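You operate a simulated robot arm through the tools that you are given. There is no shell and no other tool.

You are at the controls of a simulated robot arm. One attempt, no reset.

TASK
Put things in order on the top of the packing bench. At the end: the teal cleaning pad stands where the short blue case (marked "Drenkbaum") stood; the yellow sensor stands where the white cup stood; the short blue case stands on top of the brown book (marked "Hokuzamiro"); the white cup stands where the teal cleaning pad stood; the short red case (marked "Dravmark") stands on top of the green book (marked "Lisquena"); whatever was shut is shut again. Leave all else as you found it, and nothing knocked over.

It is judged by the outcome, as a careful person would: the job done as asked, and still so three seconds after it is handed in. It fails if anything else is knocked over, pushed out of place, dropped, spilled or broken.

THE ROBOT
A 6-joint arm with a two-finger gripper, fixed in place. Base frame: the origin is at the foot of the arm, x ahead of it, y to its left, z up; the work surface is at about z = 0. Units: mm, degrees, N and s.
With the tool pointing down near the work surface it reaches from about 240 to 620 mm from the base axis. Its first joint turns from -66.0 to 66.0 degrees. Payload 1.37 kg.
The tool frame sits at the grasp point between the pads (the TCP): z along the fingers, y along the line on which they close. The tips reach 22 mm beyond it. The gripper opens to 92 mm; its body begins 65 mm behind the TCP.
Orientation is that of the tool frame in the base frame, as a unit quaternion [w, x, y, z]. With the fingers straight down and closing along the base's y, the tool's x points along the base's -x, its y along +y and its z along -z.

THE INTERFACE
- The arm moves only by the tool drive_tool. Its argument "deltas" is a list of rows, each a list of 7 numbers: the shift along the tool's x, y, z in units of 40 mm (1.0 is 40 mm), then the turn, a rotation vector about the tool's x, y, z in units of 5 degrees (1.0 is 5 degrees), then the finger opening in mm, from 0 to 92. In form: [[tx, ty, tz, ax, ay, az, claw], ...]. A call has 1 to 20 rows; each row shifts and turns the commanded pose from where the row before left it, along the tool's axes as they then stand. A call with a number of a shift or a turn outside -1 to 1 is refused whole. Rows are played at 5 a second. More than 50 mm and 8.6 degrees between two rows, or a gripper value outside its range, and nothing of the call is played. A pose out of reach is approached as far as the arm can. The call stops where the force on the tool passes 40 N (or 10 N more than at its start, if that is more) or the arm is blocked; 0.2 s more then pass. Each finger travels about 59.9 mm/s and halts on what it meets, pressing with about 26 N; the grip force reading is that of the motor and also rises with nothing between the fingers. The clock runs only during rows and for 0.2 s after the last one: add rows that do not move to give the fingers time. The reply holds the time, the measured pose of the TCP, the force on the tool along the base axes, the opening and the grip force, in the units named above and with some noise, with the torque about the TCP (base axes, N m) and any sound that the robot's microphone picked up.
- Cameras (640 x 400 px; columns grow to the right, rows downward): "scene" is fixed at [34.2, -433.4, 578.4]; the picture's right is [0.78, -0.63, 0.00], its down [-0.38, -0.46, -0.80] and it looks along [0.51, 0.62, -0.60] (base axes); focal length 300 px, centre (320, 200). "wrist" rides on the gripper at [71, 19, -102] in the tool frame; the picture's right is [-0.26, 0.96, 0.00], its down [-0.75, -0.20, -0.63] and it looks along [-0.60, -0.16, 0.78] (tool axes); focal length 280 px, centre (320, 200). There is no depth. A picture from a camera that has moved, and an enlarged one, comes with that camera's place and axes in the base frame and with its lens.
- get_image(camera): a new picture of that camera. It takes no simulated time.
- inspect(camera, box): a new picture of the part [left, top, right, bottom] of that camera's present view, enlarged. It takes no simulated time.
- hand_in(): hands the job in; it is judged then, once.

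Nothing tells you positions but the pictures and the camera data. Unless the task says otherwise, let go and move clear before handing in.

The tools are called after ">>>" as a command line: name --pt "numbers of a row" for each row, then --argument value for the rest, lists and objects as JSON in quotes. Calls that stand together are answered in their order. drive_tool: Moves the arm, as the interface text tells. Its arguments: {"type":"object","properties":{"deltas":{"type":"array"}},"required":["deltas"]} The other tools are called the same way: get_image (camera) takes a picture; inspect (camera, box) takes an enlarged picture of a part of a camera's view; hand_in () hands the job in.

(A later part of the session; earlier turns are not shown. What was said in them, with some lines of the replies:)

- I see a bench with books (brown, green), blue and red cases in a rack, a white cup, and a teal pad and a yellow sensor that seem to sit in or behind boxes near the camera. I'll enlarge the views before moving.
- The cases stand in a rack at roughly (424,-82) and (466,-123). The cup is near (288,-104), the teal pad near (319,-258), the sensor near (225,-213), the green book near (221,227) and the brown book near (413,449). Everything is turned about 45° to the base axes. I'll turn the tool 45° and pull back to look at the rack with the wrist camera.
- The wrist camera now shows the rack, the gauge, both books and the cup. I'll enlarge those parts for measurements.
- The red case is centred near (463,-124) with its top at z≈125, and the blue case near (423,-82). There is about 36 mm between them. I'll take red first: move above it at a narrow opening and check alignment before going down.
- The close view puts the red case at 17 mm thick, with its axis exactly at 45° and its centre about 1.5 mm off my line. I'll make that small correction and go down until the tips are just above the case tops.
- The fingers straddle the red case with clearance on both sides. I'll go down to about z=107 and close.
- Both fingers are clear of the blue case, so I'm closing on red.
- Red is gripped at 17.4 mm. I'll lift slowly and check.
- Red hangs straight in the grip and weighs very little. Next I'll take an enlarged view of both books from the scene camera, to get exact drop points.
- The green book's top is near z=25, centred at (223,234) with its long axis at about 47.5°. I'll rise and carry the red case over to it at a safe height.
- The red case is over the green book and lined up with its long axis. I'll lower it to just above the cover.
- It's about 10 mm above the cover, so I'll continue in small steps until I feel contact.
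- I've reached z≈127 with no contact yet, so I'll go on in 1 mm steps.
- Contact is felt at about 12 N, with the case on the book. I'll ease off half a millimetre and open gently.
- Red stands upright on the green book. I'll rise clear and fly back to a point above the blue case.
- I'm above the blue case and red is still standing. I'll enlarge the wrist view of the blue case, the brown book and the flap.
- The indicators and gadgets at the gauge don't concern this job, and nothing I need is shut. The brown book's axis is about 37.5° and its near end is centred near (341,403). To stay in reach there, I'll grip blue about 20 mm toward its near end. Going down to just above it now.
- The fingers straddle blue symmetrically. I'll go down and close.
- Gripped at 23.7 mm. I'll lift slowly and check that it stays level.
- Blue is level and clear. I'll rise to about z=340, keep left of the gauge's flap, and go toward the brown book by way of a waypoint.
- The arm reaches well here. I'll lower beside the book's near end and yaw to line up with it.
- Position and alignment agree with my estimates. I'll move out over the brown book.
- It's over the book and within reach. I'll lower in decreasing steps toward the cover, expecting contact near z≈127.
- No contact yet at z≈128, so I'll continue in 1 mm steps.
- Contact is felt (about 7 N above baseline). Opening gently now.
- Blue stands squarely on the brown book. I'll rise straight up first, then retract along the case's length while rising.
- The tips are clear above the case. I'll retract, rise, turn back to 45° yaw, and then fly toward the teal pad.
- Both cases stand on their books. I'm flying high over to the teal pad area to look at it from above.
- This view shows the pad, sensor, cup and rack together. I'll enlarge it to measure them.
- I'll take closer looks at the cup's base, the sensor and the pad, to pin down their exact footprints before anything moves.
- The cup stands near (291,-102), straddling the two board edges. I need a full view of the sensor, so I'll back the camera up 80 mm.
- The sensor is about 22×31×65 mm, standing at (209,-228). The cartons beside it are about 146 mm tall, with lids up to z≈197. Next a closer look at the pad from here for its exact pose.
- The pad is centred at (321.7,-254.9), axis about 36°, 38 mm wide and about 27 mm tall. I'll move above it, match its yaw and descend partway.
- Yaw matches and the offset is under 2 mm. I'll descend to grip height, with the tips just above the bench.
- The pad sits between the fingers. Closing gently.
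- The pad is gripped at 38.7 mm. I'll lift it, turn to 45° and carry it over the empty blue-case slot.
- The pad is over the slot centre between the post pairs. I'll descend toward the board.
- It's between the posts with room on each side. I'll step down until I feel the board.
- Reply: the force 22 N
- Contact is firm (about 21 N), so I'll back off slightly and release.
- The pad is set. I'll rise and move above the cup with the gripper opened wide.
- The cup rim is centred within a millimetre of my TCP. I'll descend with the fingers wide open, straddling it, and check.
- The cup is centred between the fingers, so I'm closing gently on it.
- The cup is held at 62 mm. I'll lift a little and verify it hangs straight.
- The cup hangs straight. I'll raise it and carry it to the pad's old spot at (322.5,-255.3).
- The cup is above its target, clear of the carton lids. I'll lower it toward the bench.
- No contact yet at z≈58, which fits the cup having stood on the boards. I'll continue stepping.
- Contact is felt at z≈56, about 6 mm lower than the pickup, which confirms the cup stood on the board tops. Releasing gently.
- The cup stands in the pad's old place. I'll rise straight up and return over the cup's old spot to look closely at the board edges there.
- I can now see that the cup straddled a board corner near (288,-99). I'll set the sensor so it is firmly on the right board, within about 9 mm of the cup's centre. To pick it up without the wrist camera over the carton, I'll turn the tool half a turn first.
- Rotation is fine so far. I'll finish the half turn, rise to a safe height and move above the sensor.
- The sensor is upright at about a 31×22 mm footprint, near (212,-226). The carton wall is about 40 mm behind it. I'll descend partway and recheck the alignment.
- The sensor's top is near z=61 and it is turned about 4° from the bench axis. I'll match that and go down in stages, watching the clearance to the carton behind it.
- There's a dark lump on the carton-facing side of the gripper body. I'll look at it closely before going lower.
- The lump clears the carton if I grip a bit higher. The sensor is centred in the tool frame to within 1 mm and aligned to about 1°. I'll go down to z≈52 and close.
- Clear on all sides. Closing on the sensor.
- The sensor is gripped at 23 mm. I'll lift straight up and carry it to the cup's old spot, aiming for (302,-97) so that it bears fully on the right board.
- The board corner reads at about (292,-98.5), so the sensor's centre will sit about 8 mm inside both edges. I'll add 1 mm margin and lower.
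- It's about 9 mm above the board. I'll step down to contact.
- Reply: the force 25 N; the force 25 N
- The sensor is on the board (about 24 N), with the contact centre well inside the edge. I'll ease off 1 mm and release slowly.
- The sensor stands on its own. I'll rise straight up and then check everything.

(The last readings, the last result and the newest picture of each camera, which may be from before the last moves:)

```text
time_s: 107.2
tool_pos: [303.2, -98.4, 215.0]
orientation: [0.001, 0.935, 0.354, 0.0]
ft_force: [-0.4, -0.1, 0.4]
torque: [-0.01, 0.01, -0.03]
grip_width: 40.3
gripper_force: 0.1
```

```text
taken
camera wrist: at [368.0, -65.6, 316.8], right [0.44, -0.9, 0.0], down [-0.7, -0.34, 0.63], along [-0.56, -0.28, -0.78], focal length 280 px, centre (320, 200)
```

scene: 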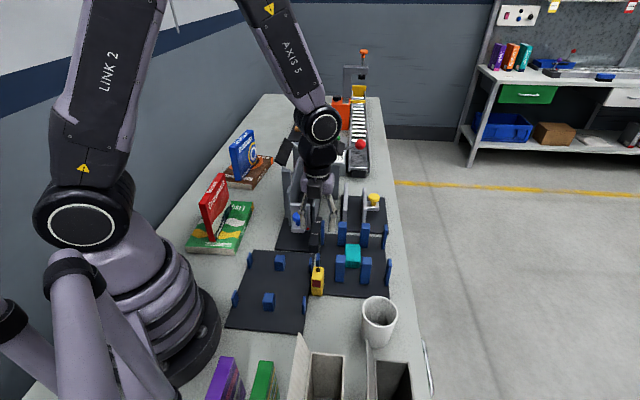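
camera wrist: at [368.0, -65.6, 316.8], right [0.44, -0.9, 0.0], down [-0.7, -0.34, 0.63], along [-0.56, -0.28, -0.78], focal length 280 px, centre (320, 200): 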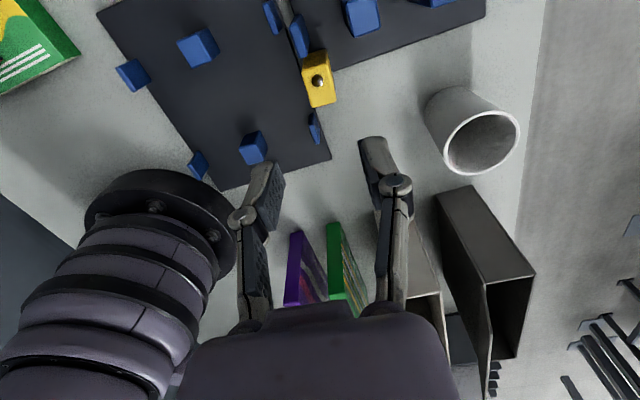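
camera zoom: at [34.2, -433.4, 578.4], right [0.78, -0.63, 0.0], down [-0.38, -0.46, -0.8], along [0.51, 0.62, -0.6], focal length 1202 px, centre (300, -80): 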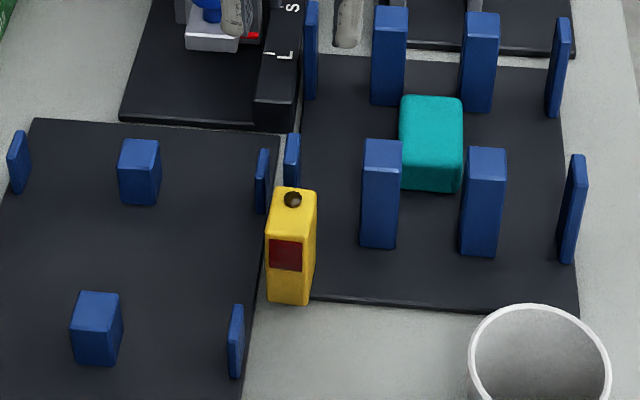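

Every item is in its place. I'll raise the arm clear and do a last close check of each before handing in.

>>> drive_tool --pt "0 0 -0.8 0 0 0 40" --pt "0 0 -0.8 0 0 0 40" --pt "0 0 -0.8 0 0 0 40" --pt "0.5 0 -0.3 0 0 0 40" --pt "0.8 0 0 0 0 0 40" --pt "0 0 0 0 0 0 40" --pt "0 0 0 0 0 0 40" --pt "0 0 0 0 0 0 40"

>>> get_image --camera "scene"

>>> inspect --camera "scene" --box '[170, 120, 290, 270]'

>>> inspect --camera "scene" --box '[220, 220, 440, 400]'

>>> inspect --camera "wrist" --box '[200, 0, 440, 150]'

```text
time_s: 109.0
tool_pos: [341.8, -62.8, 321.8]
orientation: [0.001, 0.935, 0.354, -0.001]
ft_force: [0.2, 0.0, 1.2]
torque: [0.03, -0.02, -0.02]
grip_width: 39.8
gripper_force: 0.2
```

```text
taken
```

scene: 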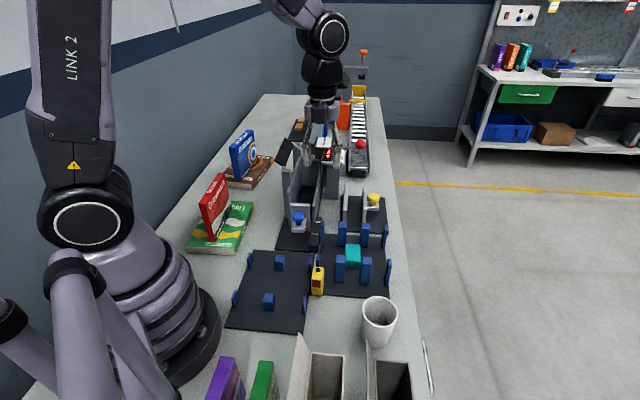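

```text
2.67 times, centred on (230, 195) of scene
camera zoom: at [34.2, -433.4, 578.4], right [0.78, -0.63, 0.0], down [-0.38, -0.46, -0.8], along [0.51, 0.62, -0.6], focal length 801 px, centre (560, 213)
```

zoom: 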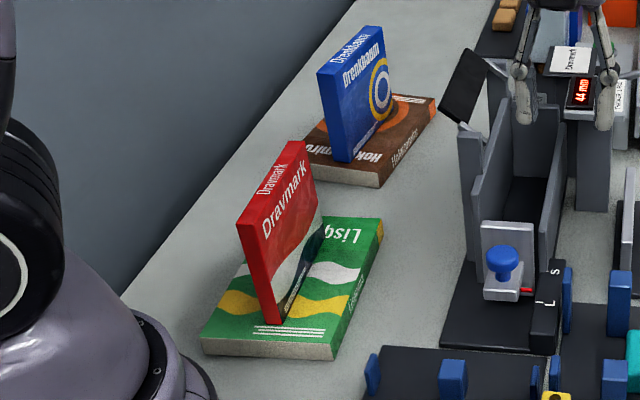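

```text
2.22 times, centred on (330, 310) of scene
camera zoom: at [34.2, -433.4, 578.4], right [0.78, -0.63, 0.0], down [-0.38, -0.46, -0.8], along [0.51, 0.62, -0.6], focal length 668 px, centre (298, -44)
```

zoom: 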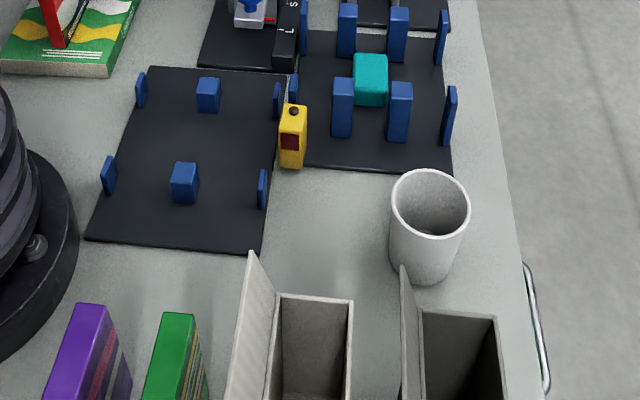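

```text
2.67 times, centred on (320, 75) of wrist
camera zoom: at [406.5, -30.2, 423.4], right [0.44, -0.9, 0.0], down [-0.7, -0.34, 0.63], along [-0.56, -0.28, -0.78], focal length 748 px, centre (320, 533)
```

zoom: 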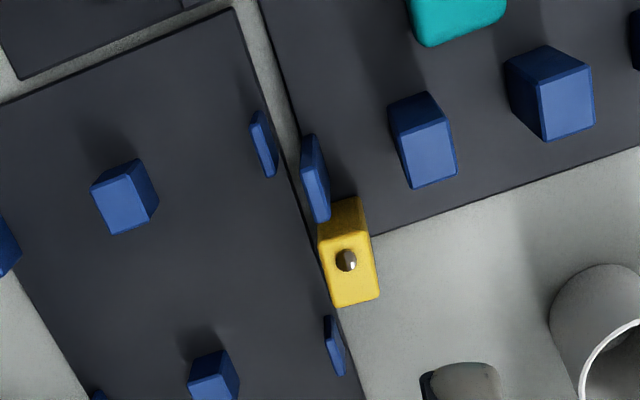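

The last views show red on the green book, blue on the brown book, the pad in blue's slot, the cup in the pad's place and the sensor in the cup's place. All are upright, nothing else has moved, and the gripper is empty and clear. Handing in.

>>> hand_in

```text
The job is handed in.
```

The job is handed in, and all five items were where you asked in my last camera check. They stood upright with the gripper clear. No verdict came back with the hand-in.

- **Red case (Dravmark):** it stands upright on the green book (Lisquena).
- **Blue case (Drenkbaum):** it stands upright on the brown book (Hokuzamiro).
- **Teal cleaning pad:** it lies flat, as before, where the blue case stood, between the rack posts.
- **White cup:** it stands where the pad stood.
- **Yellow sensor:** it stands where the cup stood, about 10 mm off the cup's exact centre. The cup had straddled a board corner, and the smaller sensor could have tipped there. I set it with its centre about 8 mm inside the right board's edges, so part of its base overhangs them.

I opened nothing that was shut. The boards, the cartons with their lids, the gauge and the two upright books near the cartons look unchanged in the pictures.
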